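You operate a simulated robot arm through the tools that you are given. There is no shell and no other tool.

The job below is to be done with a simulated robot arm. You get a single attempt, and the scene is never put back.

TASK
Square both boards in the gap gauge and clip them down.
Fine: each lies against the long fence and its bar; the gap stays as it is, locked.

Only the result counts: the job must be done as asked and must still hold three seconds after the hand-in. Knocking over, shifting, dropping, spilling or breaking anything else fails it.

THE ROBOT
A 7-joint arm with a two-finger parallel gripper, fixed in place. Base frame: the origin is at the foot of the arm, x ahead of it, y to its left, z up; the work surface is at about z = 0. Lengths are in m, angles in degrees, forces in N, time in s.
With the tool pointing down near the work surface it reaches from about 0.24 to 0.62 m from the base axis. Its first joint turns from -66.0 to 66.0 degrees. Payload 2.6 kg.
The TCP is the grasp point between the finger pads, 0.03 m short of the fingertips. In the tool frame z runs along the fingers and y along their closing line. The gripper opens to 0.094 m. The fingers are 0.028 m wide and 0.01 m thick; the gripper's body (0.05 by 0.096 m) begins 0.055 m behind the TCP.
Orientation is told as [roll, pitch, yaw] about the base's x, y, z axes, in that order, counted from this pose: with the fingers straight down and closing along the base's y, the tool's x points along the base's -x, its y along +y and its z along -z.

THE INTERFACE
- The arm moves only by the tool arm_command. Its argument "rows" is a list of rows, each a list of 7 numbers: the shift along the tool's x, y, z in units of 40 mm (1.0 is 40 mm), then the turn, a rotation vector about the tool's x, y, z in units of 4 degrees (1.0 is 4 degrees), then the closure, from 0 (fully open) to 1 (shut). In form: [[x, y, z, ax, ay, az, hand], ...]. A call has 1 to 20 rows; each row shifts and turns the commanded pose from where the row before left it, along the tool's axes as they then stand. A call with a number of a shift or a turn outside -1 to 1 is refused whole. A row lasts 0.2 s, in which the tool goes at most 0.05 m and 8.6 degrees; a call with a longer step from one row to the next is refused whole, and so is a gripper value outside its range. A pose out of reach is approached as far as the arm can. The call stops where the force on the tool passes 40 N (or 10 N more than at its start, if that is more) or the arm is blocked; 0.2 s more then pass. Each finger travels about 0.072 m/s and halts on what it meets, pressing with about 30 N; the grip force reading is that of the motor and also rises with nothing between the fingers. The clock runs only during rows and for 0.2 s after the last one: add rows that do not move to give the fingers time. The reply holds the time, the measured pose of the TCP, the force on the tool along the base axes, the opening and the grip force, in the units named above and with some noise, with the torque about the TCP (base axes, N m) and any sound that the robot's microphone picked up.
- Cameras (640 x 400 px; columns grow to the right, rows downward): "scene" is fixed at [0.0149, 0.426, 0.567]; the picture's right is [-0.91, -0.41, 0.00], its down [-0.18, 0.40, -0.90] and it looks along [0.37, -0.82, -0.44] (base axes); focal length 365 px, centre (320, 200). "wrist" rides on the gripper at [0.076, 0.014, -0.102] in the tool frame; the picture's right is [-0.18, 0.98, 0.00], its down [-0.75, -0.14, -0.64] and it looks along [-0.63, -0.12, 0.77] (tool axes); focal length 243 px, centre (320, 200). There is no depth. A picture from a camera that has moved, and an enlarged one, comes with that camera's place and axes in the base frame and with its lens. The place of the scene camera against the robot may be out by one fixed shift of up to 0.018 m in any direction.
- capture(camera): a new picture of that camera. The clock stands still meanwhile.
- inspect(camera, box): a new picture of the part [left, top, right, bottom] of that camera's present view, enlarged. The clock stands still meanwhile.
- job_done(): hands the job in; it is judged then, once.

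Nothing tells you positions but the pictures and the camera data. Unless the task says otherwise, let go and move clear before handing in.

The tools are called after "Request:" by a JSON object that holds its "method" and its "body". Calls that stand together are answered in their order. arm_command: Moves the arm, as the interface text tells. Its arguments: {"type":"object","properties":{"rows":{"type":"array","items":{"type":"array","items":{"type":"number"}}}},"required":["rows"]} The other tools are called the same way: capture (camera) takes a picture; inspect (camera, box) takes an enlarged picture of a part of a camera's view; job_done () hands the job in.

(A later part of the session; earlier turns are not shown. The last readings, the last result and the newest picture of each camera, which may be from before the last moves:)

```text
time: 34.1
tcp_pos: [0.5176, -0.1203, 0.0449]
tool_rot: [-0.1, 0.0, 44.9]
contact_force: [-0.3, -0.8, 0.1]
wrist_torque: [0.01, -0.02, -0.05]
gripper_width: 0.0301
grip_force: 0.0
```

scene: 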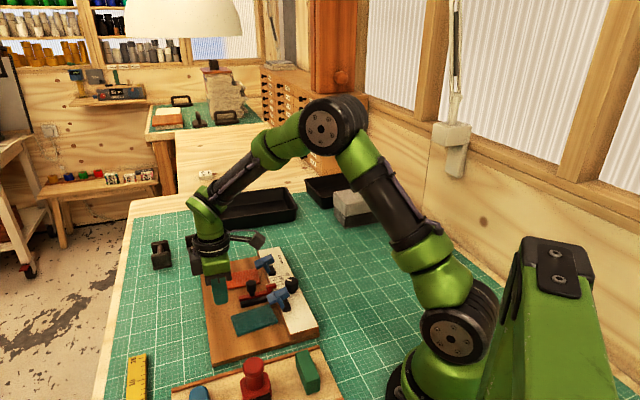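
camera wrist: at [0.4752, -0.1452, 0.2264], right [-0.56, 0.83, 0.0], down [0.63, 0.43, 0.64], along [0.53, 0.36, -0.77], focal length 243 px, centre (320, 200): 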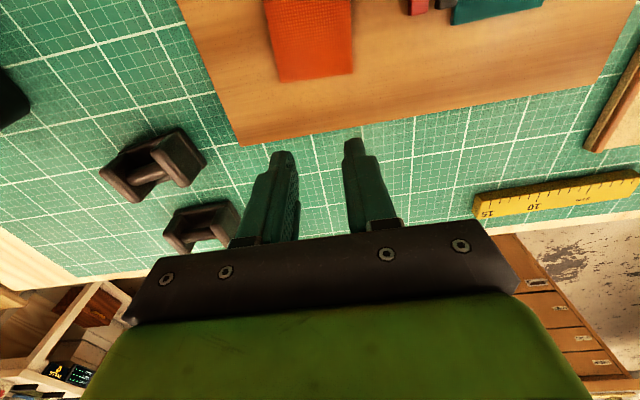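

Request:
{"method": "arm_command", "body": {"rows": [[0.025, 0, 0, 0, 0, 0, 0.68], [0.025, 0, 0, 0, 0, 0, 0.68], [0, 0, 0, 0, 0, 0, 0.68]]}}

```text
time: 34.9
tcp_pos: [0.5173, -0.1219, 0.0434]
tool_rot: [0.0, -0.4, 44.9]
contact_force: [6.3, 5.6, -0.2]
wrist_torque: [0.14, -0.22, 0.0]
gripper_width: 0.03
grip_force: 0.0
```

The board meets the fence at about 8 N. One small extra nudge to seat it, then I'll back off and look.

Request:
{"method": "arm_command", "body": {"rows": [[0.02, 0, 0, 0, 0, 0, 0.68], [0, 0, 0, 0, 0, 0, 0.68]]}}

Request:
{"method": "arm_command", "body": {"rows": [[-0.1, 0, 0, 0, 0, 0, 0.68], [-0.3, 0, 0, 0, 0, 0, 0.68], [-0.3, 0, 0, 0, 0, 0, 0.68], [0, 0, -0.7, 0, 0, 0, 1], [0, 0, -0.7, 0, 0, 0, 1], [0, 0, 0, 0, 0, 0, 1]]}}

Request:
{"method": "capture", "body": {"camera": "wrist"}}

Request:
{"method": "inspect", "body": {"camera": "wrist", "box": [160, 0, 480, 200]}}

Request:
{"method": "inspect", "body": {"camera": "scene", "box": [210, 240, 310, 310]}}

```text
time: 35.5
tcp_pos: [0.5171, -0.1213, 0.0446]
tool_rot: [0.0, -0.1, 44.9]
contact_force: [11.2, 9.9, 0.5]
wrist_torque: [0.28, -0.36, 0.02]
gripper_width: 0.0301
grip_force: 0.0
```

```text
time: 36.9
tcp_pos: [0.5347, -0.1025, 0.0999]
tool_rot: [-0.1, 0.1, 44.9]
contact_force: [0.1, -1.6, 0.0]
wrist_torque: [0.01, -0.03, 0.03]
gripper_width: 0.0
grip_force: 29.5
```

```text
taken
camera wrist: at [0.4719, -0.1472, 0.2028], right [-0.56, 0.83, 0.0], down [0.63, 0.43, 0.64], along [0.53, 0.36, -0.77], focal length 243 px, centre (320, 200)
```

wrist: 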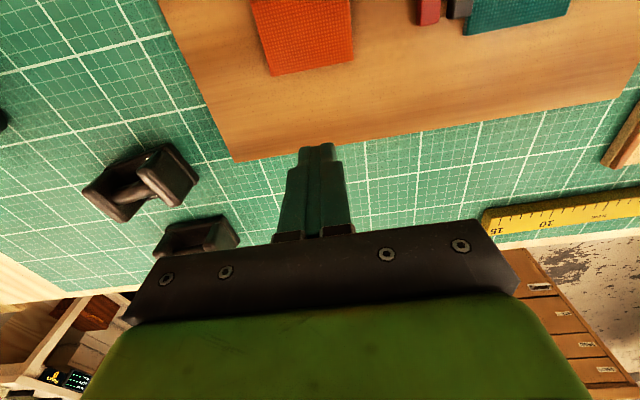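

```text
2.00 times, centred on (320, 100) of wrist
camera zoom: at [0.4719, -0.1472, 0.2028], right [-0.56, 0.83, 0.0], down [0.63, 0.43, 0.64], along [0.53, 0.36, -0.77], focal length 485 px, centre (320, 400)
```

zoom: 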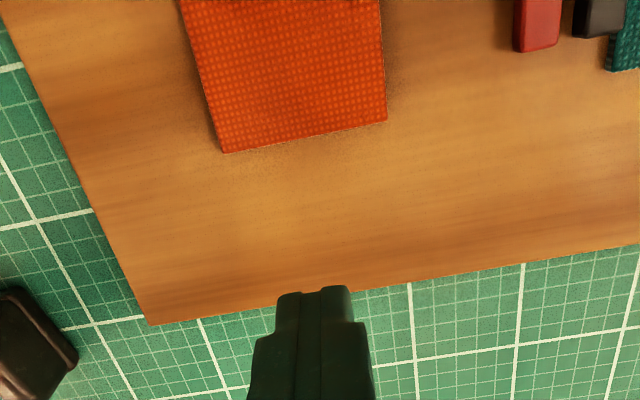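

```text
5.71 times, centred on (260, 275) of scene
camera zoom: at [0.0149, 0.426, 0.567], right [-0.91, -0.41, 0.0], down [-0.18, 0.4, -0.9], along [0.37, -0.82, -0.44], focal length 2087 px, centre (663, -229)
```

zoom: 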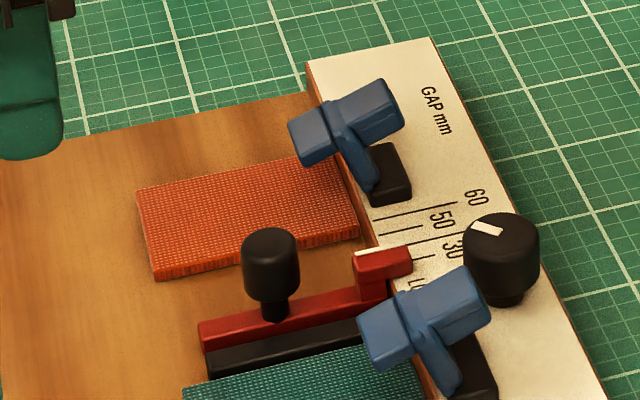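

The red board is square against the fence at s = -0.479…-0.422. Next I'll move to its outer long side and descend for the push toward the red bar.

Request:
{"method": "arm_command", "body": {"rows": [[0.663, -0.4, 0, 0, 0, 0, 1], [0.663, -0.4, 0, 0, 0, 0, 1], [0.663, -0.4, 0, 0, 0, 0, 1], [0, 0, 0.5, 0, 0, 0, 1], [0, 0, 0.5, 0, 0, 0, 1], [0, 0, 0.25, 0, 0, 0, 1], [0, 0, 0.13, 0, 0, 0, 1], [0, 0, 0, 0, 0, 0, 1]]}}

Request:
{"method": "inspect", "body": {"camera": "wrist", "box": [160, 0, 480, 200]}}

Request:
{"method": "inspect", "body": {"camera": "scene", "box": [210, 240, 310, 310]}}

```text
time: 38.7
tcp_pos: [0.5116, -0.193, 0.0449]
tool_rot: [0.0, 0.0, 44.9]
contact_force: [-0.7, -0.3, 0.1]
wrist_torque: [0.01, -0.01, -0.01]
gripper_width: 0.0
grip_force: 30.4
```

```text
2.00 times, centred on (320, 100) of wrist
camera zoom: at [0.4489, -0.2376, 0.1478], right [-0.56, 0.83, 0.0], down [0.63, 0.43, 0.64], along [0.53, 0.36, -0.77], focal length 485 px, centre (320, 400)
```

zoom: 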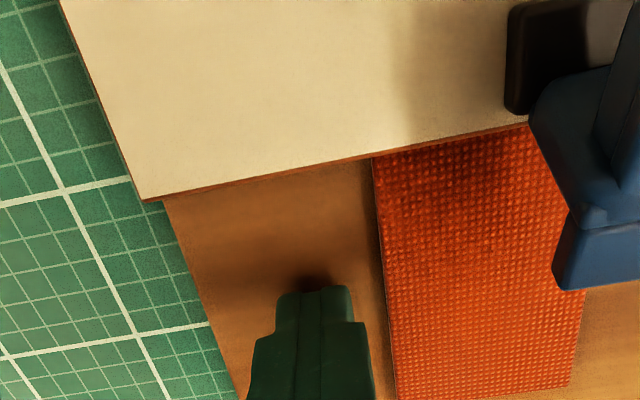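

```text
5.71 times, centred on (260, 275) of scene
camera zoom: at [0.0149, 0.426, 0.567], right [-0.91, -0.41, 0.0], down [-0.18, 0.4, -0.9], along [0.37, -0.82, -0.44], focal length 2087 px, centre (663, -229)
```

zoom: 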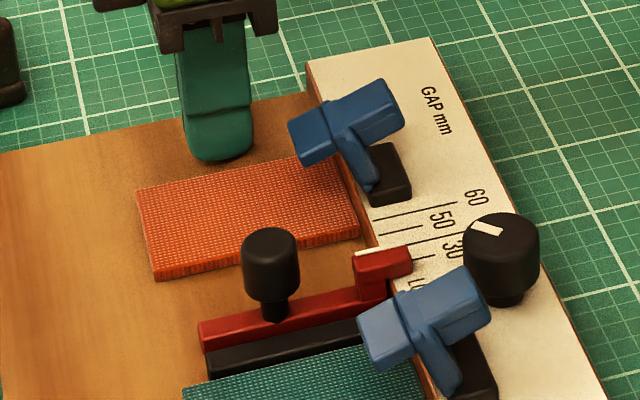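

The finger is beside the red board. I'll push along the fence toward the red bar, stopping well short for a look.

Request:
{"method": "arm_command", "body": {"rows": [[0, 0.1, 0, 0, 0, 0, 1], [0, 0.1, 0, 0, 0, 0, 1], [0, 0.1, 0, 0, 0, 0, 1], [0, 0.1, 0, 0, 0, 0, 1], [0, 0.1, 0, 0, 0, 0, 1], [0, 0.1, 0, 0, 0, 0, 1], [0, 0.1, 0, 0, 0, 0, 1], [0, 0.1, 0, 0, 0, 0, 1], [0, 0.1, 0, 0, 0, 0, 1], [0, 0.1, 0, 0, 0, 0, 1], [0, 0, 0, 0, 0, 0, 1]]}}

Request:
{"method": "inspect", "body": {"camera": "wrist", "box": [160, 0, 480, 200]}}

Request:
{"method": "inspect", "body": {"camera": "scene", "box": [210, 240, 310, 310]}}

```text
time: 41.1
tcp_pos: [0.4848, -0.1646, 0.044]
tool_rot: [0.0, 0.0, 44.9]
contact_force: [0.7, 0.4, -0.2]
wrist_torque: [0.0, 0.01, 0.01]
gripper_width: 0.0001
grip_force: 30.1
```

```text
2.00 times, centred on (320, 100) of wrist
camera zoom: at [0.4211, -0.2095, 0.1482], right [-0.56, 0.83, 0.0], down [0.63, 0.43, 0.64], along [0.53, 0.36, -0.77], focal length 485 px, centre (320, 400)
```

zoom: 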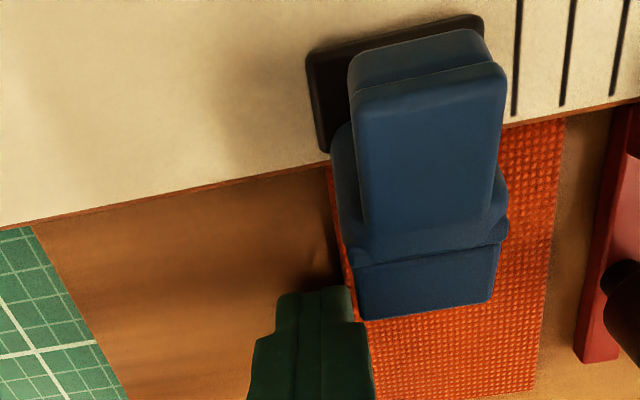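

```text
5.71 times, centred on (260, 275) of scene
camera zoom: at [0.0149, 0.426, 0.567], right [-0.91, -0.41, 0.0], down [-0.18, 0.4, -0.9], along [0.37, -0.82, -0.44], focal length 2087 px, centre (663, -229)
```

zoom: 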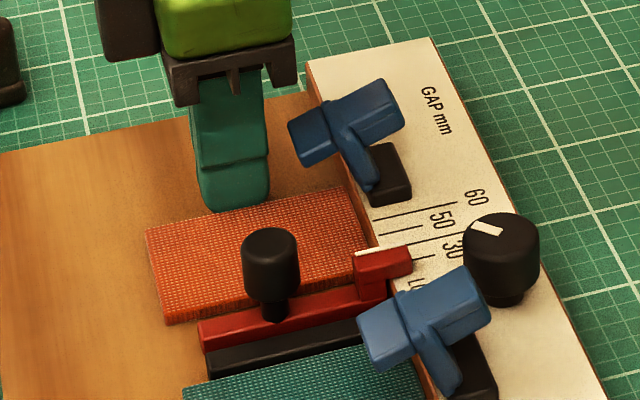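

About 12 mm remains to the red bar. I'll go on in 2 mm and then 1 mm steps, watching the force.

Request:
{"method": "arm_command", "body": {"rows": [[0, 0.05, 0, 0, 0, 0, 1], [0, 0.05, 0, 0, 0, 0, 1], [0, 0.05, 0, 0, 0, 0, 1], [0, 0.05, 0, 0, 0, 0, 1], [0, 0.025, 0, 0, 0, 0, 1], [0, 0.025, 0, 0, 0, 0, 1], [0, 0, 0, 0, 0, 0, 1]]}}

Request:
{"method": "inspect", "body": {"camera": "wrist", "box": [320, 0, 480, 200]}}

```text
time: 42.7
tcp_pos: [0.4776, -0.1573, 0.0447]
tool_rot: [0.0, 0.0, 45.0]
contact_force: [1.1, -0.7, 0.1]
wrist_torque: [0.02, 0.02, -0.01]
gripper_width: 0.0002
grip_force: 30.2
```

```text
2.00 times, centred on (400, 100) of wrist
camera zoom: at [0.414, -0.2029, 0.1484], right [-0.56, 0.83, 0.0], down [0.63, 0.43, 0.64], along [0.53, 0.36, -0.77], focal length 485 px, centre (160, 400)
```

zoom: 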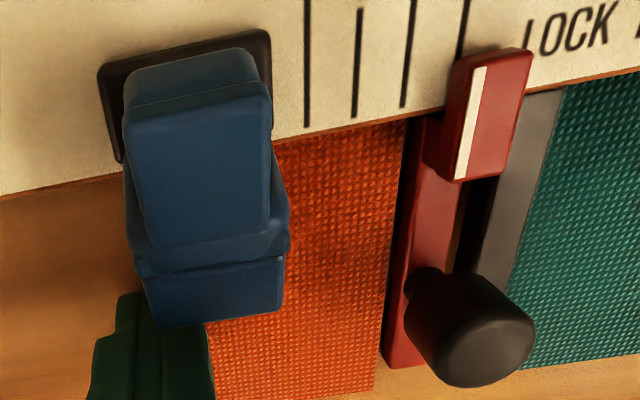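

About 3 mm to the bar. Continuing in 1 mm steps with checks.

Request:
{"method": "arm_command", "body": {"rows": [[0, 0.025, 0, 0, 0, 0, 1], [0, 0.025, 0, 0, 0, 0, 1], [0, 0, 0, 0, 0, 0, 1]]}}

```text
time: 43.5
tcp_pos: [0.4767, -0.1571, 0.0454]
tool_rot: [-0.1, 0.0, 44.9]
contact_force: [0.8, -0.5, 0.3]
wrist_torque: [-0.01, 0.02, 0.0]
gripper_width: 0.0002
grip_force: 29.9
```

Request:
{"method": "arm_command", "body": {"rows": [[0, 0.025, 0, 0, 0, 0, 1], [0, 0, 0, 0, 0, 0, 1]]}}

Request:
{"method": "inspect", "body": {"camera": "wrist", "box": [320, 0, 480, 200]}}

```text
time: 44.1
tcp_pos: [0.4761, -0.1572, 0.0456]
tool_rot: [0.0, -0.1, 44.9]
contact_force: [0.5, -0.5, 0.6]
wrist_torque: [-0.06, -0.01, -0.01]
gripper_width: 0.0
grip_force: 30.1
```

```text
2.00 times, centred on (400, 100) of wrist
camera zoom: at [0.4119, -0.2005, 0.1486], right [-0.56, 0.83, 0.0], down [0.63, 0.43, 0.64], along [0.53, 0.36, -0.77], focal length 485 px, centre (160, 400)
```

zoom: 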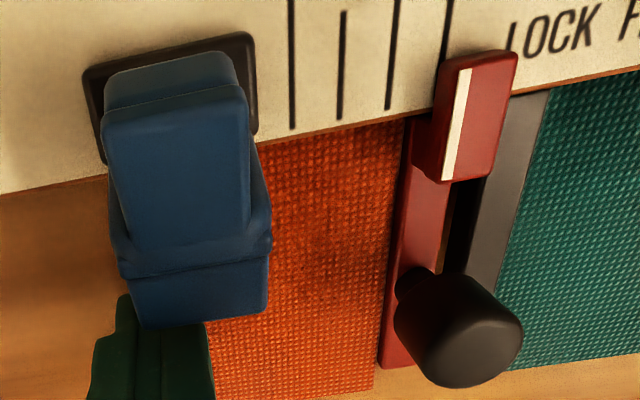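

The gap is almost closed and the pointer looks unchanged. I'll continue in half-millimetre steps.

Request:
{"method": "arm_command", "body": {"rows": [[0, 0.0125, 0, 0, 0, 0, 1], [0, 0, 0, 0, 0, 0, 1]]}}

Request:
{"method": "arm_command", "body": {"rows": [[0, 0.0125, 0, 0, 0, 0, 1], [0, 0, 0, 0, 0, 0, 1]]}}

Request:
{"method": "inspect", "body": {"camera": "wrist", "box": [320, 0, 480, 200]}}

```text
time: 44.7
tcp_pos: [0.4757, -0.1562, 0.0456]
tool_rot: [0.1, 0.0, 44.9]
contact_force: [1.9, -1.6, 0.6]
wrist_torque: [-0.05, -0.02, 0.02]
gripper_width: 0.0001
grip_force: 30.3
```

```text
time: 45.3
tcp_pos: [0.4742, -0.1555, 0.0446]
tool_rot: [0.0, 0.0, 44.8]
contact_force: [0.4, -1.4, 0.4]
wrist_torque: [-0.05, 0.01, 0.03]
gripper_width: 0.0
grip_force: 30.4
```

```text
2.00 times, centred on (400, 100) of wrist
camera zoom: at [0.4115, -0.1997, 0.1482], right [-0.56, 0.83, 0.0], down [0.63, 0.43, 0.64], along [0.53, 0.36, -0.77], focal length 485 px, centre (160, 400)
```

zoom: 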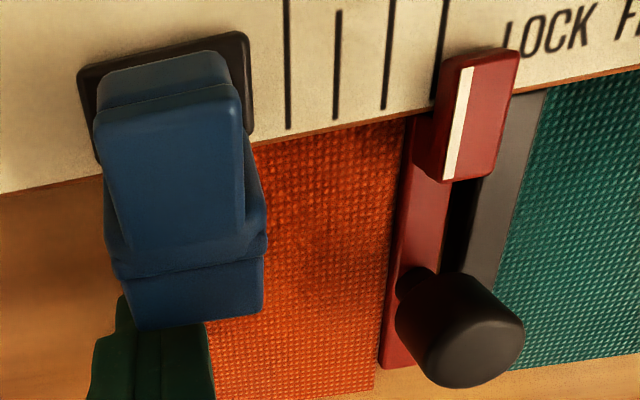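

The 30 line now shows to the left of the pointer, which suggests the red bar may be sliding with only light force. I'll stop and compare with the scene camera.

Request:
{"method": "inspect", "body": {"camera": "scene", "box": [260, 265, 310, 315]}}

Request:
{"method": "inspect", "body": {"camera": "scene", "box": [210, 240, 310, 310]}}

```text
8.00 times, centred on (285, 290) of scene
camera zoom: at [0.0149, 0.426, 0.567], right [-0.91, -0.41, 0.0], down [-0.18, 0.4, -0.9], along [0.37, -0.82, -0.44], focal length 2922 px, centre (600, -520)
```

zoom: 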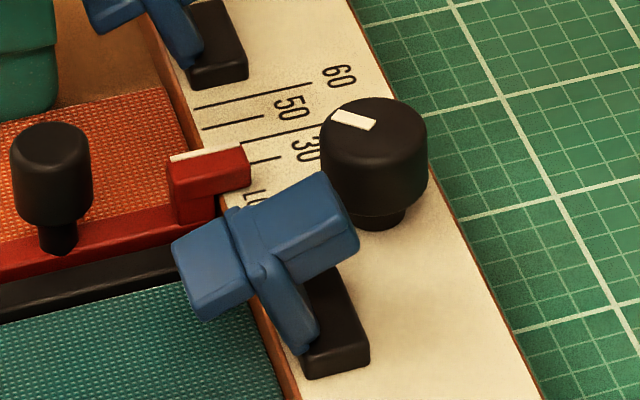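

```text
5.71 times, centred on (260, 275) of scene
camera zoom: at [0.0149, 0.426, 0.567], right [-0.91, -0.41, 0.0], down [-0.18, 0.4, -0.9], along [0.37, -0.82, -0.44], focal length 2087 px, centre (663, -229)
```

zoom: 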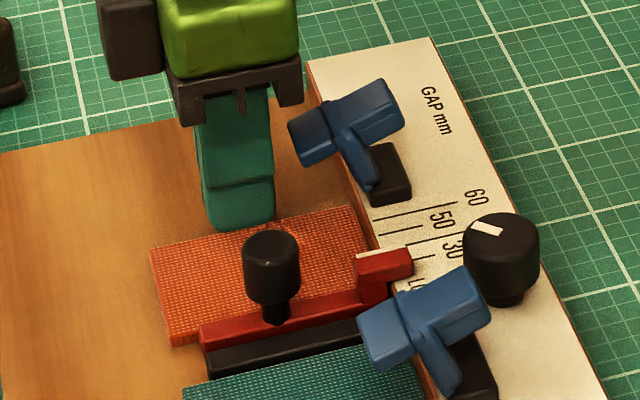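

The red bar seems to have moved by about 1 mm under very light force. I'll back the finger off and take close-ups of the pointer and knob.

Request:
{"method": "arm_command", "body": {"rows": [[0, -0.1, 0, 0, 0, 0, 1], [0, -0.2, 0, 0, 0, 0, 1], [0, 0, 0, 0, 0, 0, 1]]}}

Request:
{"method": "inspect", "body": {"camera": "scene", "box": [260, 265, 310, 315]}}

Request:
{"method": "inspect", "body": {"camera": "wrist", "box": [370, 0, 470, 100]}}

```text
time: 46.1
tcp_pos: [0.4831, -0.1632, 0.0439]
tool_rot: [0.0, 0.1, 45.0]
contact_force: [-1.0, 0.6, 0.5]
wrist_torque: [0.01, -0.01, 0.03]
gripper_width: 0.0001
grip_force: 29.9
```

```text
8.00 times, centred on (285, 290) of scene
camera zoom: at [0.0149, 0.426, 0.567], right [-0.91, -0.41, 0.0], down [-0.18, 0.4, -0.9], along [0.37, -0.82, -0.44], focal length 2922 px, centre (600, -520)
```

zoom: 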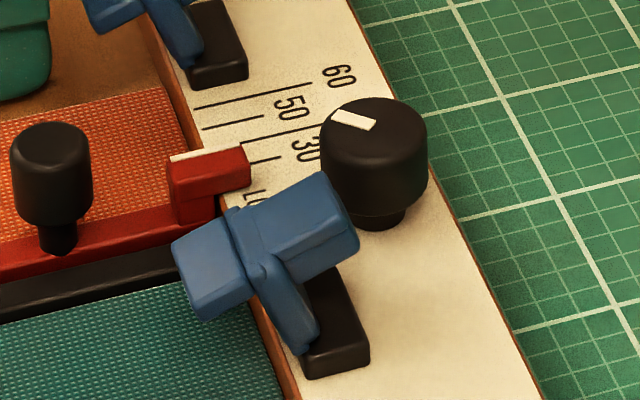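

```text
4.00 times, centred on (420, 50) of wrist
camera zoom: at [0.42, -0.2087, 0.1482], right [-0.56, 0.83, 0.0], down [0.63, 0.43, 0.64], along [0.53, 0.36, -0.77], focal length 970 px, centre (-80, 800)
```

zoom: 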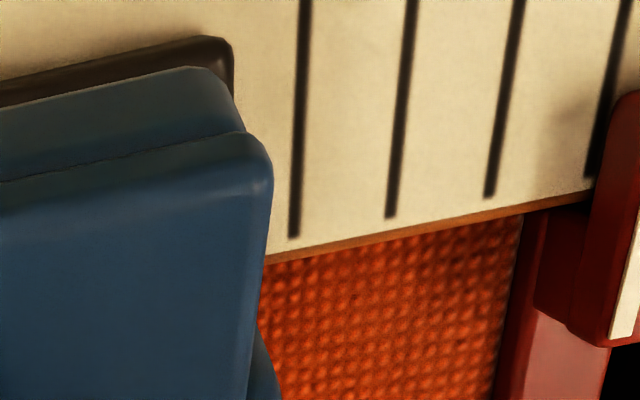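

The bar stayed where it was pushed, so the lock is evidently not holding. I'll raise up and inspect the knob and scale from above.

Request:
{"method": "arm_command", "body": {"rows": [[0, -0.2, -0.5, 0, 0, 0, 1], [0, 0, -0.8, 0, 0, 0, 1], [0, 0, -0.8, 0, 0, 0, 1], [0.45, 0.6, -0.2, 0, 0, 0, 1], [0.45, 0.6, 0, 0, 0, 0, 1], [0.45, 0.6, 0, 0, 0, 0, 1], [0.45, 0.6, 0, 0, 0, 0, 1], [0, 0.45, 0, 0, 0, 0, 1], [0, 0, 0, 0, 0, 0, 1]]}}

Request:
{"method": "capture", "body": {"camera": "wrist"}}

```text
time: 48.1
tcp_pos: [0.3574, -0.1396, 0.1367]
tool_rot: [-0.1, 0.0, 44.8]
contact_force: [0.0, 0.0, 0.1]
wrist_torque: [0.0, -0.01, 0.0]
gripper_width: 0.0003
grip_force: 29.9
```

```text
taken
camera wrist: at [0.2938, -0.1841, 0.2401], right [-0.56, 0.83, 0.0], down [0.63, 0.43, 0.64], along [0.53, 0.36, -0.77], focal length 243 px, centre (320, 200)
```

wrist: 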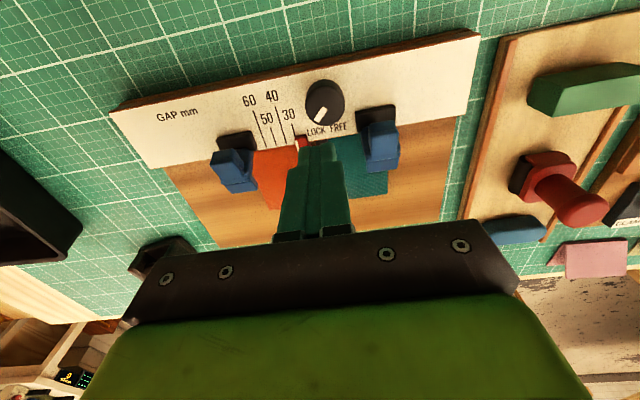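

Request:
{"method": "inspect", "body": {"camera": "wrist", "box": [230, 60, 370, 160]}}

Request:
{"method": "inspect", "body": {"camera": "wrist", "box": [290, 70, 360, 140]}}

```text
4.00 times, centred on (300, 110) of wrist
camera zoom: at [0.2938, -0.1841, 0.2401], right [-0.56, 0.83, 0.0], down [0.63, 0.43, 0.64], along [0.53, 0.36, -0.77], focal length 970 px, centre (400, 560)
```

zoom: 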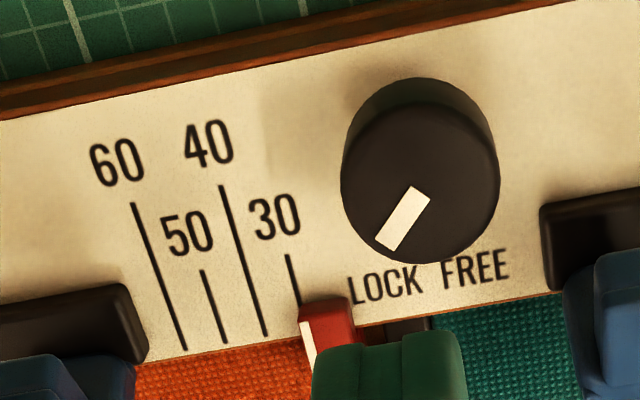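

```text
5.71 times, centred on (325, 105) of wrist
camera zoom: at [0.2938, -0.1841, 0.2401], right [-0.56, 0.83, 0.0], down [0.63, 0.43, 0.64], along [0.53, 0.36, -0.77], focal length 1386 px, centre (291, 743)
```

zoom: 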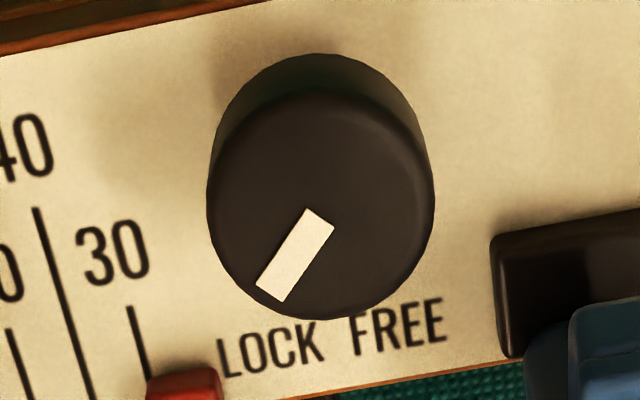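

The knob marker stands about 45° toward LOCK. To measure whether the pointer really moved, I'll go back to my earlier overhead viewpoint and compare the same view.

Request:
{"method": "arm_command", "body": {"rows": [[0, 0, -0.9125, 0, 0, 0, 0], [0, 0, -0.9125, 0, 0, 0, 0], [0, 0, -0.9125, 0, 0, 0, 0], [0, 0, -0.9125, 0, 0, 0, 0], [0, 0, 0, 0, 0, 0.9375, 0], [0, 0, 0, 0, 0, 0.9375, 0], [0, 0, 0, 0, 0, 0.9375, 0], [0, 0, 0, 0, 0, 0.9375, 0], [0, 0, 0, 0, 0, 0.9375, 0], [0, 0, 0, 0, 0, 0.9375, 0], [0, 0, 0, 0, 0, 0.9375, 0], [0, 0, 0, 0, 0, 0.9375, 0], [0, 0, 0, 0, 0, 0.9375, 0], [0, 0, 0, 0, 0, 0.9375, 0], [0, 0, 0, 0, 0, 0.9375, 0], [0, 0, 0, 0, 0, 0.9375, 0], [-0.44, 0.465, 0, 0, 0, 0, 0], [0, 0, 0, 0, 0, 0, 0], [0, 0, 0, 0, 0, 0, 0]]}}

Request:
{"method": "inspect", "body": {"camera": "wrist", "box": [240, 20, 380, 120]}}

Request:
{"method": "inspect", "body": {"camera": "wrist", "box": [220, 0, 480, 200]}}

```text
time: 52.1
tcp_pos: [0.3753, -0.1214, 0.2816]
tool_rot: [0.0, 0.1, -0.1]
contact_force: [-0.7, 1.0, -0.1]
wrist_torque: [0.01, -0.02, -0.02]
gripper_width: 0.0941
grip_force: 0.0
```

```text
4.00 times, centred on (310, 70) of wrist
camera zoom: at [0.2997, -0.1074, 0.3863], right [0.19, 0.98, 0.0], down [0.75, -0.14, 0.64], along [0.63, -0.12, -0.77], focal length 970 px, centre (360, 720)
```

zoom: 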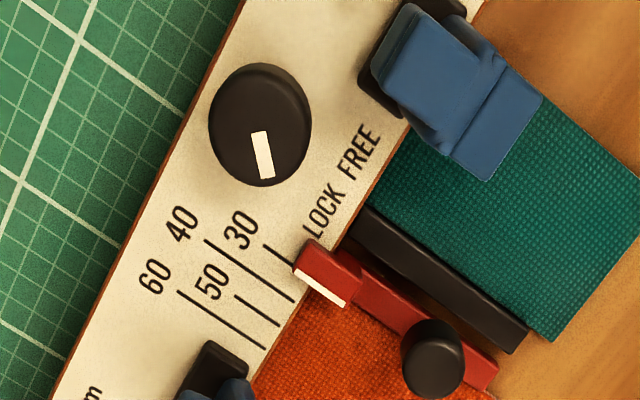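

```text
2.00 times, centred on (350, 100) of wrist
camera zoom: at [0.2997, -0.1074, 0.3863], right [0.19, 0.98, 0.0], down [0.75, -0.14, 0.64], along [0.63, -0.12, -0.77], focal length 485 px, centre (260, 400)
```

zoom: 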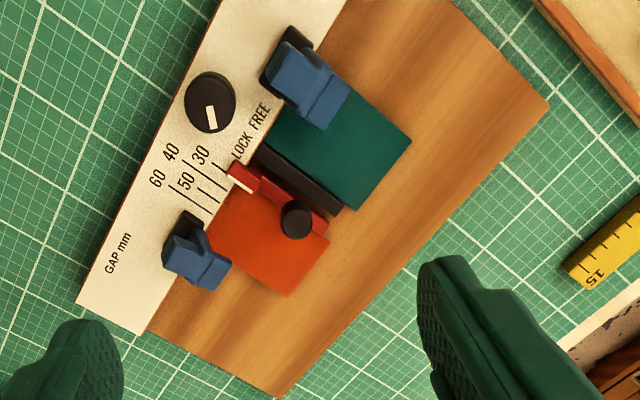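

Comparing the views, the bar has moved about 1.2 mm toward the black bar, so I'll need to put it back. I'll recheck with the fixed scene camera, using the same crops as at the start.

Request:
{"method": "inspect", "body": {"camera": "scene", "box": [245, 245, 295, 295]}}

Request:
{"method": "inspect", "body": {"camera": "scene", "box": [220, 240, 320, 340]}}

Request:
{"method": "inspect", "body": {"camera": "scene", "box": [276, 276, 296, 296]}}

```text
8.00 times, centred on (270, 270) of scene
camera zoom: at [0.0149, 0.426, 0.567], right [-0.91, -0.41, 0.0], down [-0.18, 0.4, -0.9], along [0.37, -0.82, -0.44], focal length 2922 px, centre (720, -360)
```

zoom: 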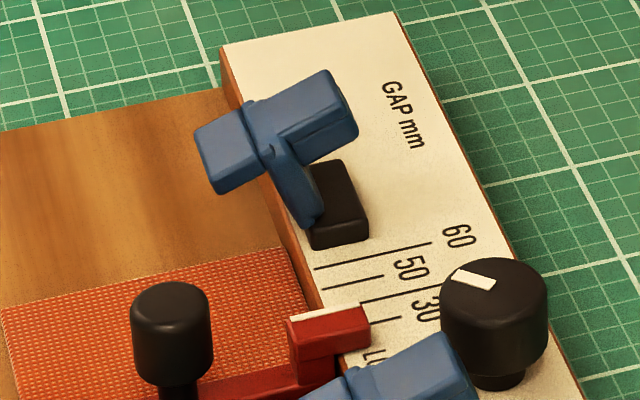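

```text
4.00 times, centred on (270, 290) of scene
camera zoom: at [0.0149, 0.426, 0.567], right [-0.91, -0.41, 0.0], down [-0.18, 0.4, -0.9], along [0.37, -0.82, -0.44], focal length 1461 px, centre (520, -160)
```

zoom: 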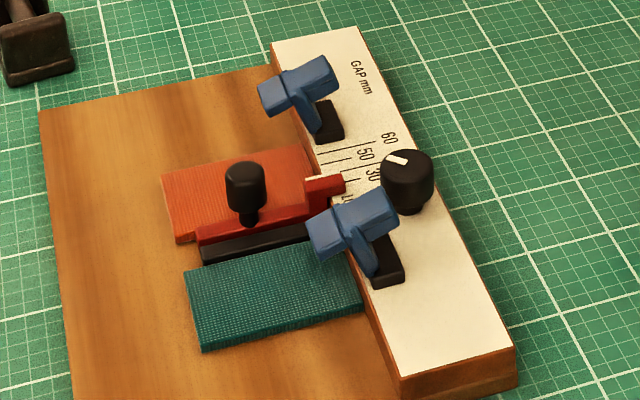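

```text
16.00 times, centred on (286, 286) of scene
camera zoom: at [0.0149, 0.426, 0.567], right [-0.91, -0.41, 0.0], down [-0.18, 0.4, -0.9], along [0.37, -0.82, -0.44], focal length 5844 px, centre (864, -1176)
```

zoom: 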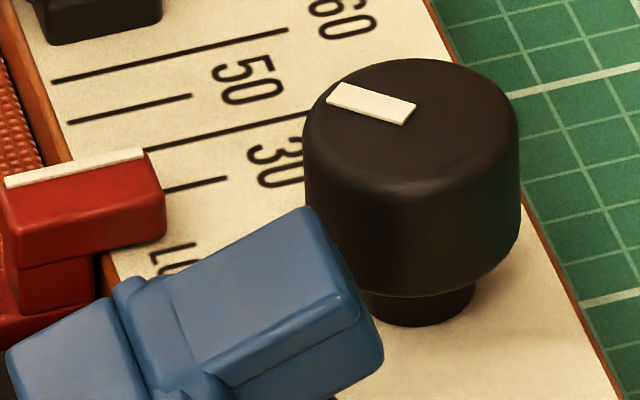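

The comparison from both cameras agrees: the bar shifted about 1.4 mm. I'll place the closed finger on the green side of the bar's handle to nudge it back, noting the force it takes.

Request:
{"method": "arm_command", "body": {"rows": [[-0.22, 0.51, 0, 0, 0, -0.9375, 1], [-0.228, 0.51, 0, 0, 0, 0, 1], [0, 0, 0, 0, 0, -0.9375, 1], [0, 0, 0, 0, 0, -0.9375, 1], [0, 0, 0, 0, 0, -0.9375, 1], [0, 0, 0, 0, 0, -0.9375, 1], [0, 0, 0, 0, 0, -0.9375, 1], [0, 0, 0, 0, 0, -0.9375, 1], [0, 0, 0, 0, 0, -0.9375, 1], [0, 0, 0, 0, 0, -0.9375, 1], [0, 0, 0, 0, 0, -0.9375, 1], [0, 0, 0, 0, 0, -0.9375, 1], [0, 0, 0, 0, 0, -0.9375, 1], [0, 0, 0.9, 0, 0, 0, 1], [0, 0, 0.9, 0, 0, 0, 1], [0, 0, 0.9, 0, 0, 0, 1], [0, 0, 0.9, 0, 0, 0, 1], [0, 0, 0, 0, 0, 0, 1]]}}

Request:
{"method": "capture", "body": {"camera": "wrist"}}

Request:
{"method": "inspect", "body": {"camera": "scene", "box": [220, 240, 320, 340]}}

```text
time: 55.9
tcp_pos: [0.3925, -0.0791, 0.1376]
tool_rot: [-0.1, -0.1, 45.0]
contact_force: [0.1, 0.1, 0.2]
wrist_torque: [0.0, -0.01, 0.03]
gripper_width: 0.0
grip_force: 30.0
```

```text
taken
camera wrist: at [0.328, -0.1244, 0.2414], right [-0.56, 0.83, 0.0], down [0.63, 0.43, 0.64], along [0.53, 0.36, -0.77], focal length 243 px, centre (320, 200)
```

wrist: 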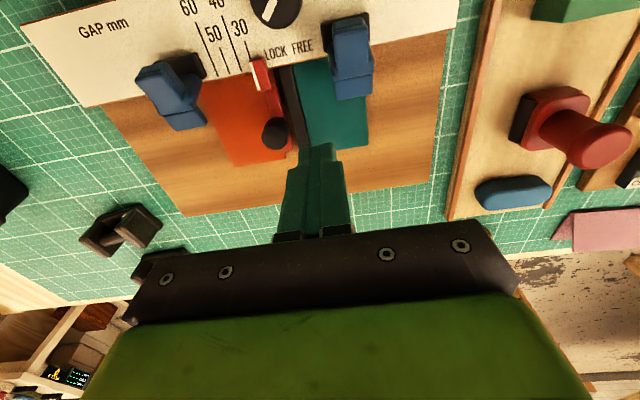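

```text
4.00 times, centred on (270, 290) of scene
camera zoom: at [0.0149, 0.426, 0.567], right [-0.91, -0.41, 0.0], down [-0.18, 0.4, -0.9], along [0.37, -0.82, -0.44], focal length 1461 px, centre (520, -160)
```

zoom: 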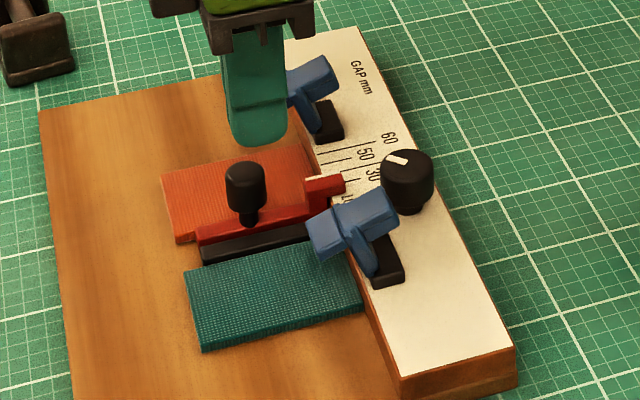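

The handle is at s ≈ -0.371, w ≈ 0.22. I'll descend beside it, above the boards, and approach slowly.

Request:
{"method": "arm_command", "body": {"rows": [[0, 0, 0.7, 0, 0, 0, 1], [0, 0, 0.6, 0, 0, 0, 1], [0, 0, 0.4, 0, 0, 0, 1], [0, 0, 0, 0, 0, 0, 1], [0, -0.05, 0, 0, 0, 0, 1], [0, -0.05, 0, 0, 0, 0, 1], [0, -0.05, 0, 0, 0, 0, 1], [0, -0.05, 0, 0, 0, 0, 1], [0, -0.025, 0, 0, 0, 0, 1], [0, 0, 0, 0, 0, 0, 1]]}}

Request:
{"method": "inspect", "body": {"camera": "wrist", "box": [160, 0, 480, 200]}}

Request:
{"method": "inspect", "body": {"camera": "scene", "box": [245, 245, 295, 295]}}

```text
time: 58.1
tcp_pos: [0.3984, -0.0855, 0.0688]
tool_rot: [0.1, 0.0, 44.8]
contact_force: [-0.4, 0.8, -0.3]
wrist_torque: [0.01, -0.01, -0.01]
gripper_width: 0.0
grip_force: 29.9
```

```text
2.00 times, centred on (320, 100) of wrist
camera zoom: at [0.3344, -0.1306, 0.174], right [-0.56, 0.83, 0.0], down [0.63, 0.43, 0.64], along [0.53, 0.36, -0.77], focal length 485 px, centre (320, 400)
```

zoom: 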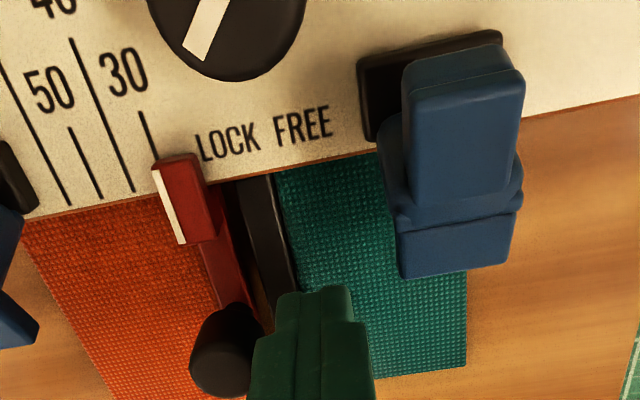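

```text
8.00 times, centred on (270, 270) of scene
camera zoom: at [0.0149, 0.426, 0.567], right [-0.91, -0.41, 0.0], down [-0.18, 0.4, -0.9], along [0.37, -0.82, -0.44], focal length 2922 px, centre (720, -360)
```

zoom: 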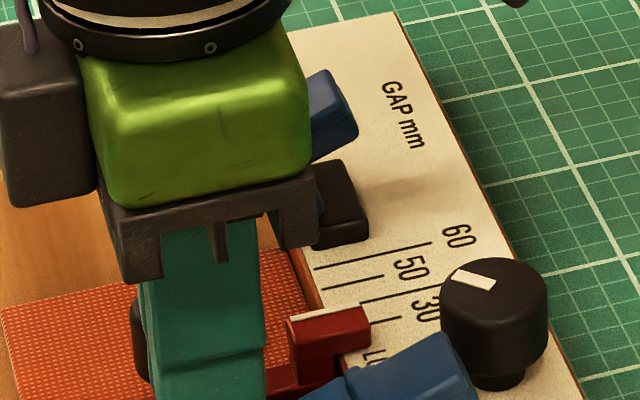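

The pointer is visible past the finger, so I can track it. I'll approach the handle in 1 mm steps.

Request:
{"method": "arm_command", "body": {"rows": [[0, -0.025, 0, 0, 0, 0, 1], [0, -0.025, 0, 0, 0, 0, 1], [0, -0.025, 0, 0, 0, 0, 1], [0, -0.025, 0, 0, 0, 0, 1], [0, 0, 0, 0, 0, 0, 1]]}}

Request:
{"method": "inspect", "body": {"camera": "scene", "box": [276, 276, 296, 296]}}

Request:
{"method": "inspect", "body": {"camera": "wrist", "box": [220, 100, 340, 200]}}

```text
time: 59.3
tcp_pos: [0.4022, -0.0886, 0.071]
tool_rot: [0.0, -0.1, 45.0]
contact_force: [-0.1, -0.5, -0.5]
wrist_torque: [0.0, -0.01, 0.0]
gripper_width: 0.0
grip_force: 30.3
```

```text
16.00 times, centred on (286, 286) of scene
camera zoom: at [0.0149, 0.426, 0.567], right [-0.91, -0.41, 0.0], down [-0.18, 0.4, -0.9], along [0.37, -0.82, -0.44], focal length 5844 px, centre (864, -1176)
```

zoom: 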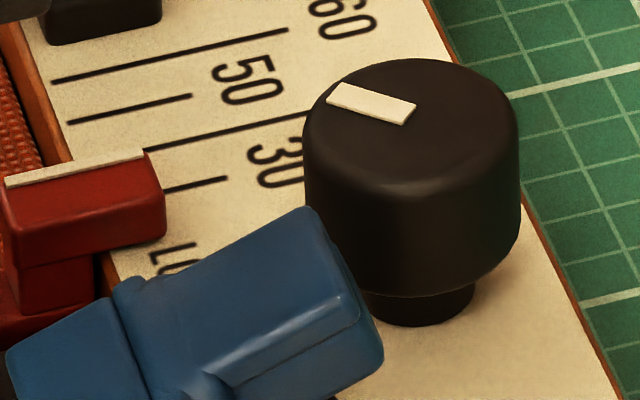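

```text
4.00 times, centred on (280, 150) of wrist
camera zoom: at [0.3376, -0.133, 0.1739], right [-0.56, 0.83, 0.0], down [0.63, 0.43, 0.64], along [0.53, 0.36, -0.77], focal length 970 px, centre (480, 400)
```

zoom: 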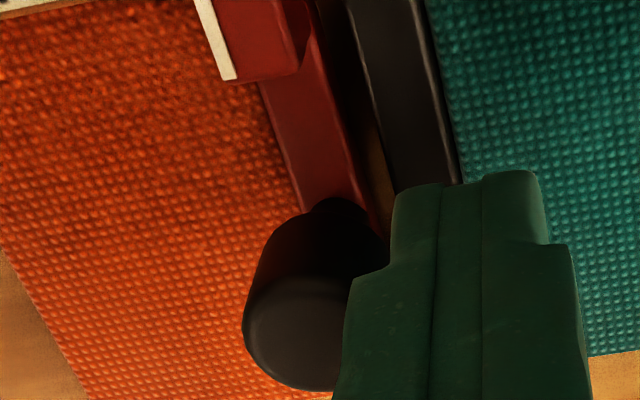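

The finger is about to touch the handle. I'll go on in half-millimetre steps, checking the pointer.

Request:
{"method": "arm_command", "body": {"rows": [[0, -0.0125, 0, 0, 0, 0, 1], [0, -0.0125, 0, 0, 0, 0, 1], [0, 0, 0, 0, 0, 0, 1]]}}

Request:
{"method": "inspect", "body": {"camera": "scene", "box": [276, 276, 296, 296]}}

```text
time: 60.1
tcp_pos: [0.4023, -0.089, 0.0708]
tool_rot: [0.0, 0.0, 44.9]
contact_force: [-1.3, 0.8, 0.6]
wrist_torque: [-0.02, 0.0, 0.02]
gripper_width: 0.0
grip_force: 29.5
```

```text
16.00 times, centred on (286, 286) of scene
camera zoom: at [0.0149, 0.426, 0.567], right [-0.91, -0.41, 0.0], down [-0.18, 0.4, -0.9], along [0.37, -0.82, -0.44], focal length 5844 px, centre (864, -1176)
```

zoom: 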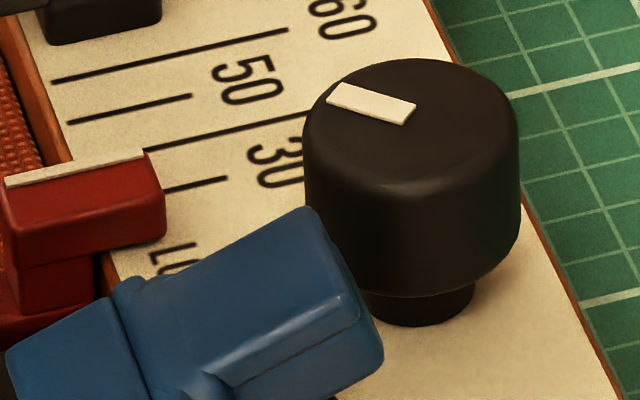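

Light contact is starting (about 1.5 N) and the pointer hasn't moved yet. Another half millimetre.

Request:
{"method": "arm_command", "body": {"rows": [[0, -0.0125, 0, 0, 0, 0, 1], [0, 0, 0, 0, 0, 0, 1]]}}

Request:
{"method": "inspect", "body": {"camera": "scene", "box": [276, 276, 296, 296]}}

```text
time: 60.7
tcp_pos: [0.4019, -0.0893, 0.0711]
tool_rot: [0.0, 0.0, 44.9]
contact_force: [0.5, -0.6, -0.6]
wrist_torque: [-0.02, 0.02, 0.02]
gripper_width: 0.0
grip_force: 29.9
```

```text
16.00 times, centred on (286, 286) of scene
camera zoom: at [0.0149, 0.426, 0.567], right [-0.91, -0.41, 0.0], down [-0.18, 0.4, -0.9], along [0.37, -0.82, -0.44], focal length 5844 px, centre (864, -1176)
```

zoom: 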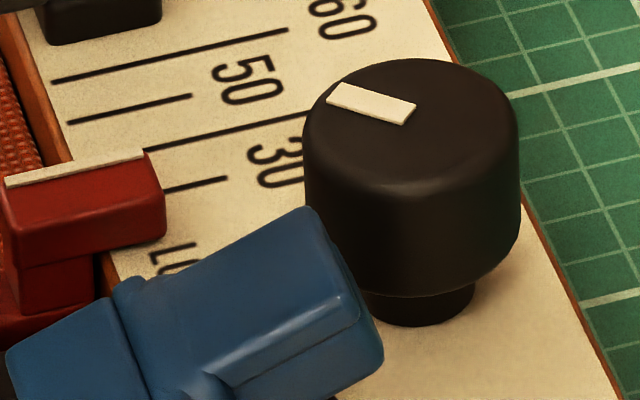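

Request:
{"method": "arm_command", "body": {"rows": [[0, -0.0125, 0, 0, 0, 0, 1], [0, 0, 0, 0, 0, 0, 1]]}}

Request:
{"method": "inspect", "body": {"camera": "scene", "box": [276, 276, 296, 296]}}

Request:
{"method": "inspect", "body": {"camera": "wrist", "box": [220, 100, 340, 200]}}

```text
time: 61.3
tcp_pos: [0.4016, -0.0905, 0.0695]
tool_rot: [0.0, 0.0, 44.9]
contact_force: [0.5, 0.9, 0.7]
wrist_torque: [0.0, 0.03, 0.01]
gripper_width: 0.0
grip_force: 30.5
```

```text
16.00 times, centred on (286, 286) of scene
camera zoom: at [0.0149, 0.426, 0.567], right [-0.91, -0.41, 0.0], down [-0.18, 0.4, -0.9], along [0.37, -0.82, -0.44], focal length 5844 px, centre (864, -1176)
```

zoom: 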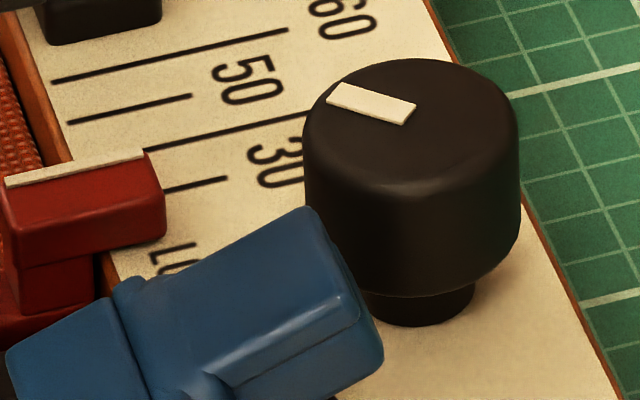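

```text
4.00 times, centred on (280, 150) of wrist
camera zoom: at [0.3385, -0.1346, 0.1742], right [-0.56, 0.83, 0.0], down [0.63, 0.43, 0.64], along [0.53, 0.36, -0.77], focal length 970 px, centre (480, 400)
```

zoom: 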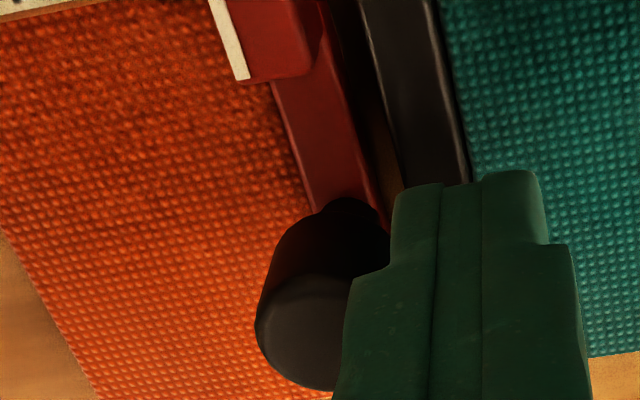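

Not yet touching. I'll continue in half-millimetre steps.

Request:
{"method": "arm_command", "body": {"rows": [[0, -0.0125, 0, 0, 0, 0, 1], [0, -0.0125, 0, 0, 0, 0, 1], [0, 0, 0, 0, 0, 0, 1]]}}

Request:
{"method": "inspect", "body": {"camera": "scene", "box": [276, 276, 296, 296]}}

```text
time: 62.1
tcp_pos: [0.4017, -0.0905, 0.0707]
tool_rot: [-0.1, 0.0, 44.9]
contact_force: [-0.2, 0.0, 0.4]
wrist_torque: [0.01, -0.03, 0.01]
gripper_width: 0.0
grip_force: 29.9
```

```text
16.00 times, centred on (286, 286) of scene
camera zoom: at [0.0149, 0.426, 0.567], right [-0.91, -0.41, 0.0], down [-0.18, 0.4, -0.9], along [0.37, -0.82, -0.44], focal length 5844 px, centre (864, -1176)
```

zoom: 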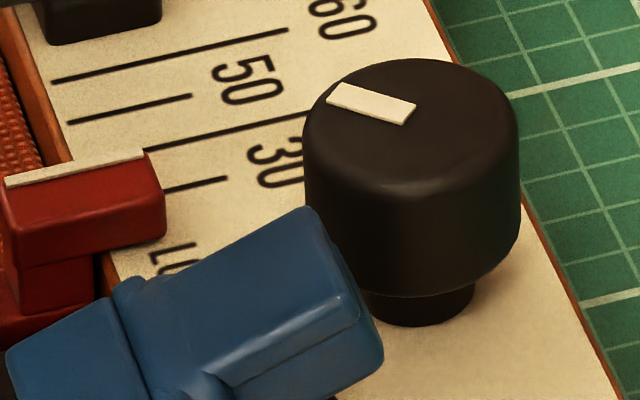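

Still no contact. Continuing.

Request:
{"method": "arm_command", "body": {"rows": [[0, -0.0125, 0, 0, 0, 0, 1], [0, -0.0125, 0, 0, 0, 0, 1], [0, 0, 0, 0, 0, 0, 1]]}}

Request:
{"method": "inspect", "body": {"camera": "scene", "box": [276, 276, 296, 296]}}

```text
time: 62.9
tcp_pos: [0.4035, -0.0924, 0.0701]
tool_rot: [0.0, 0.0, 44.9]
contact_force: [-1.1, 0.5, -0.9]
wrist_torque: [-0.04, 0.0, 0.0]
gripper_width: 0.0
grip_force: 29.8
```

```text
16.00 times, centred on (286, 286) of scene
camera zoom: at [0.0149, 0.426, 0.567], right [-0.91, -0.41, 0.0], down [-0.18, 0.4, -0.9], along [0.37, -0.82, -0.44], focal length 5844 px, centre (864, -1176)
```

zoom: 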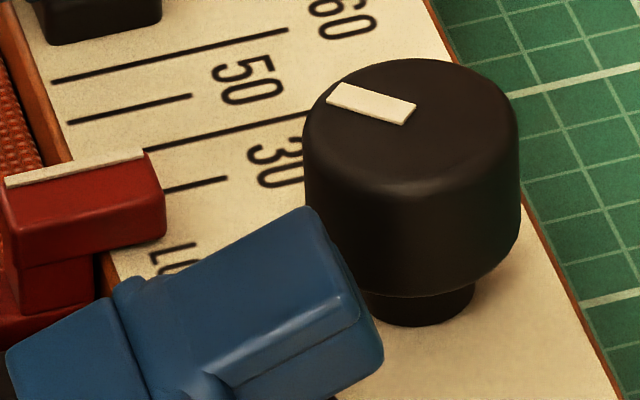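

Still unmoved; the finger face should be right at the handle. I'll step on.

Request:
{"method": "arm_command", "body": {"rows": [[0, -0.0125, 0, 0, 0, 0, 1], [0, -0.0125, 0, 0, 0, 0, 1], [0, 0, 0, 0, 0, 0, 1]]}}

Request:
{"method": "inspect", "body": {"camera": "scene", "box": [276, 276, 296, 296]}}

```text
time: 63.7
tcp_pos: [0.4051, -0.0919, 0.0715]
tool_rot: [0.0, 0.0, 44.9]
contact_force: [0.1, 1.3, -0.4]
wrist_torque: [0.0, -0.01, 0.01]
gripper_width: 0.0001
grip_force: 30.0
```

```text
16.00 times, centred on (286, 286) of scene
camera zoom: at [0.0149, 0.426, 0.567], right [-0.91, -0.41, 0.0], down [-0.18, 0.4, -0.9], along [0.37, -0.82, -0.44], focal length 5844 px, centre (864, -1176)
```

zoom: 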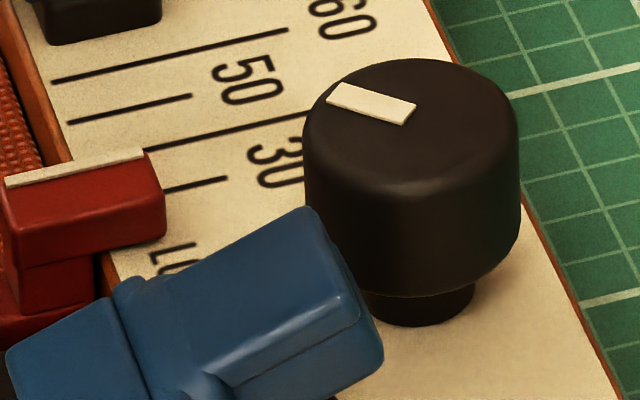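

Continuing in the same small steps, with a wrist view to judge the clearance.

Request:
{"method": "arm_command", "body": {"rows": [[0, -0.0125, 0, 0, 0, 0, 1], [0, -0.0125, 0, 0, 0, 0, 1], [0, 0, 0, 0, 0, 0, 1]]}}

Request:
{"method": "inspect", "body": {"camera": "scene", "box": [276, 276, 296, 296]}}

Request:
{"method": "inspect", "body": {"camera": "wrist", "box": [220, 100, 340, 200]}}

```text
time: 64.5
tcp_pos: [0.4051, -0.0945, 0.0702]
tool_rot: [0.0, 0.1, 44.9]
contact_force: [-0.6, 0.4, 0.5]
wrist_torque: [-0.04, -0.05, -0.02]
gripper_width: 0.0
grip_force: 30.2
```

```text
16.00 times, centred on (286, 286) of scene
camera zoom: at [0.0149, 0.426, 0.567], right [-0.91, -0.41, 0.0], down [-0.18, 0.4, -0.9], along [0.37, -0.82, -0.44], focal length 5844 px, centre (864, -1176)
```

zoom: 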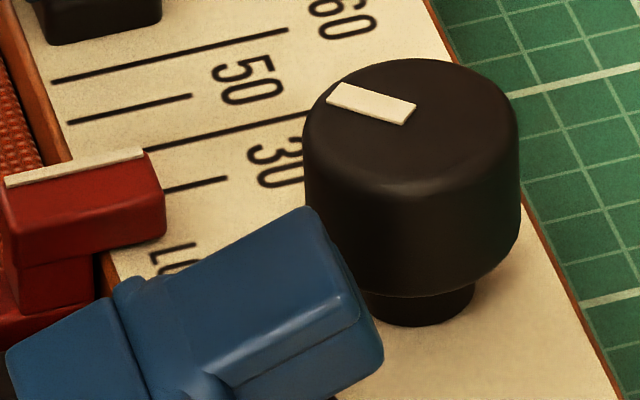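

```text
4.00 times, centred on (280, 150) of wrist
camera zoom: at [0.3415, -0.1376, 0.1741], right [-0.56, 0.83, 0.0], down [0.63, 0.43, 0.64], along [0.53, 0.36, -0.77], focal length 970 px, centre (480, 400)
```

zoom: 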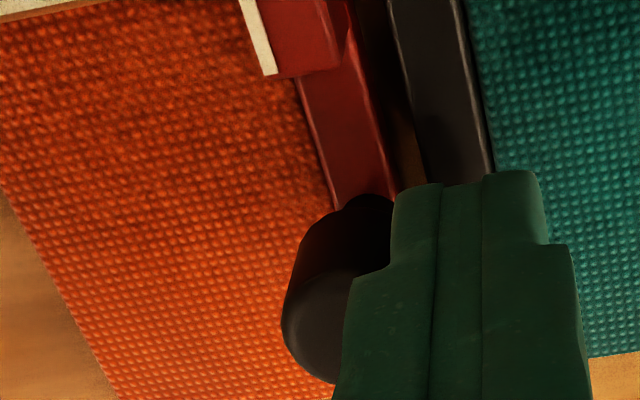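

No contact yet although the views nearly overlap. I'll check the finger against the handle in the scene view.

Request:
{"method": "inspect", "body": {"camera": "scene", "box": [235, 255, 295, 305]}}

Request:
{"method": "inspect", "body": {"camera": "wrist", "box": [160, 0, 480, 200]}}

```text
8.00 times, centred on (265, 280) of scene
camera zoom: at [0.0149, 0.426, 0.567], right [-0.91, -0.41, 0.0], down [-0.18, 0.4, -0.9], along [0.37, -0.82, -0.44], focal length 2922 px, centre (760, -440)
```

zoom: 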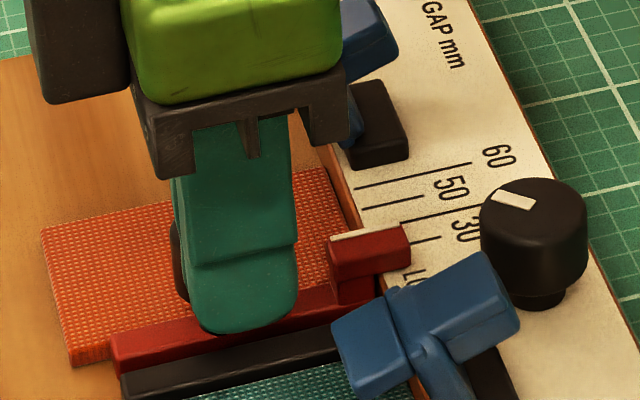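

```text
2.00 times, centred on (320, 100) of wrist
camera zoom: at [0.3415, -0.1376, 0.1741], right [-0.56, 0.83, 0.0], down [0.63, 0.43, 0.64], along [0.53, 0.36, -0.77], focal length 485 px, centre (320, 400)
```

zoom: 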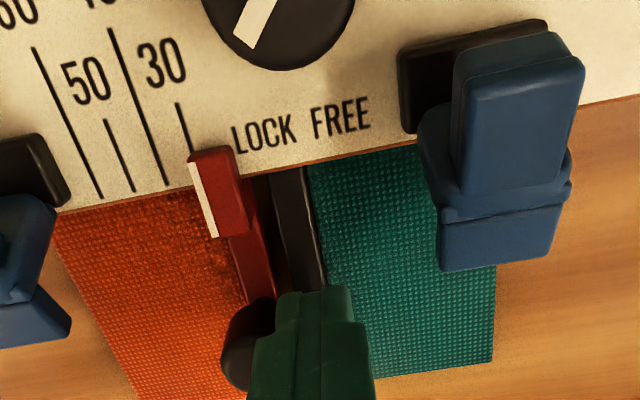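

The finger is in line with the handle, so contact should come soon. I'll continue.

Request:
{"method": "arm_command", "body": {"rows": [[0, -0.0125, 0, 0, 0, 0, 1], [0, -0.0125, 0, 0, 0, 0, 1], [0, 0, 0, 0, 0, 0, 1]]}}

Request:
{"method": "inspect", "body": {"camera": "scene", "box": [276, 276, 296, 296]}}

```text
time: 65.3
tcp_pos: [0.406, -0.094, 0.0711]
tool_rot: [0.0, 0.0, 44.9]
contact_force: [-1.0, 1.2, -0.6]
wrist_torque: [0.06, 0.05, -0.01]
gripper_width: 0.0
grip_force: 30.1
```

```text
16.00 times, centred on (286, 286) of scene
camera zoom: at [0.0149, 0.426, 0.567], right [-0.91, -0.41, 0.0], down [-0.18, 0.4, -0.9], along [0.37, -0.82, -0.44], focal length 5844 px, centre (864, -1176)
```

zoom: 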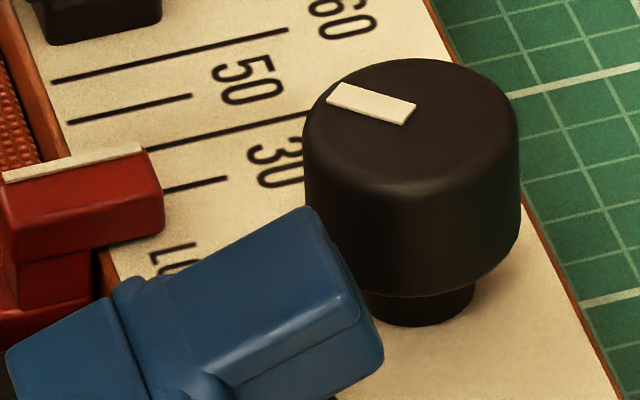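

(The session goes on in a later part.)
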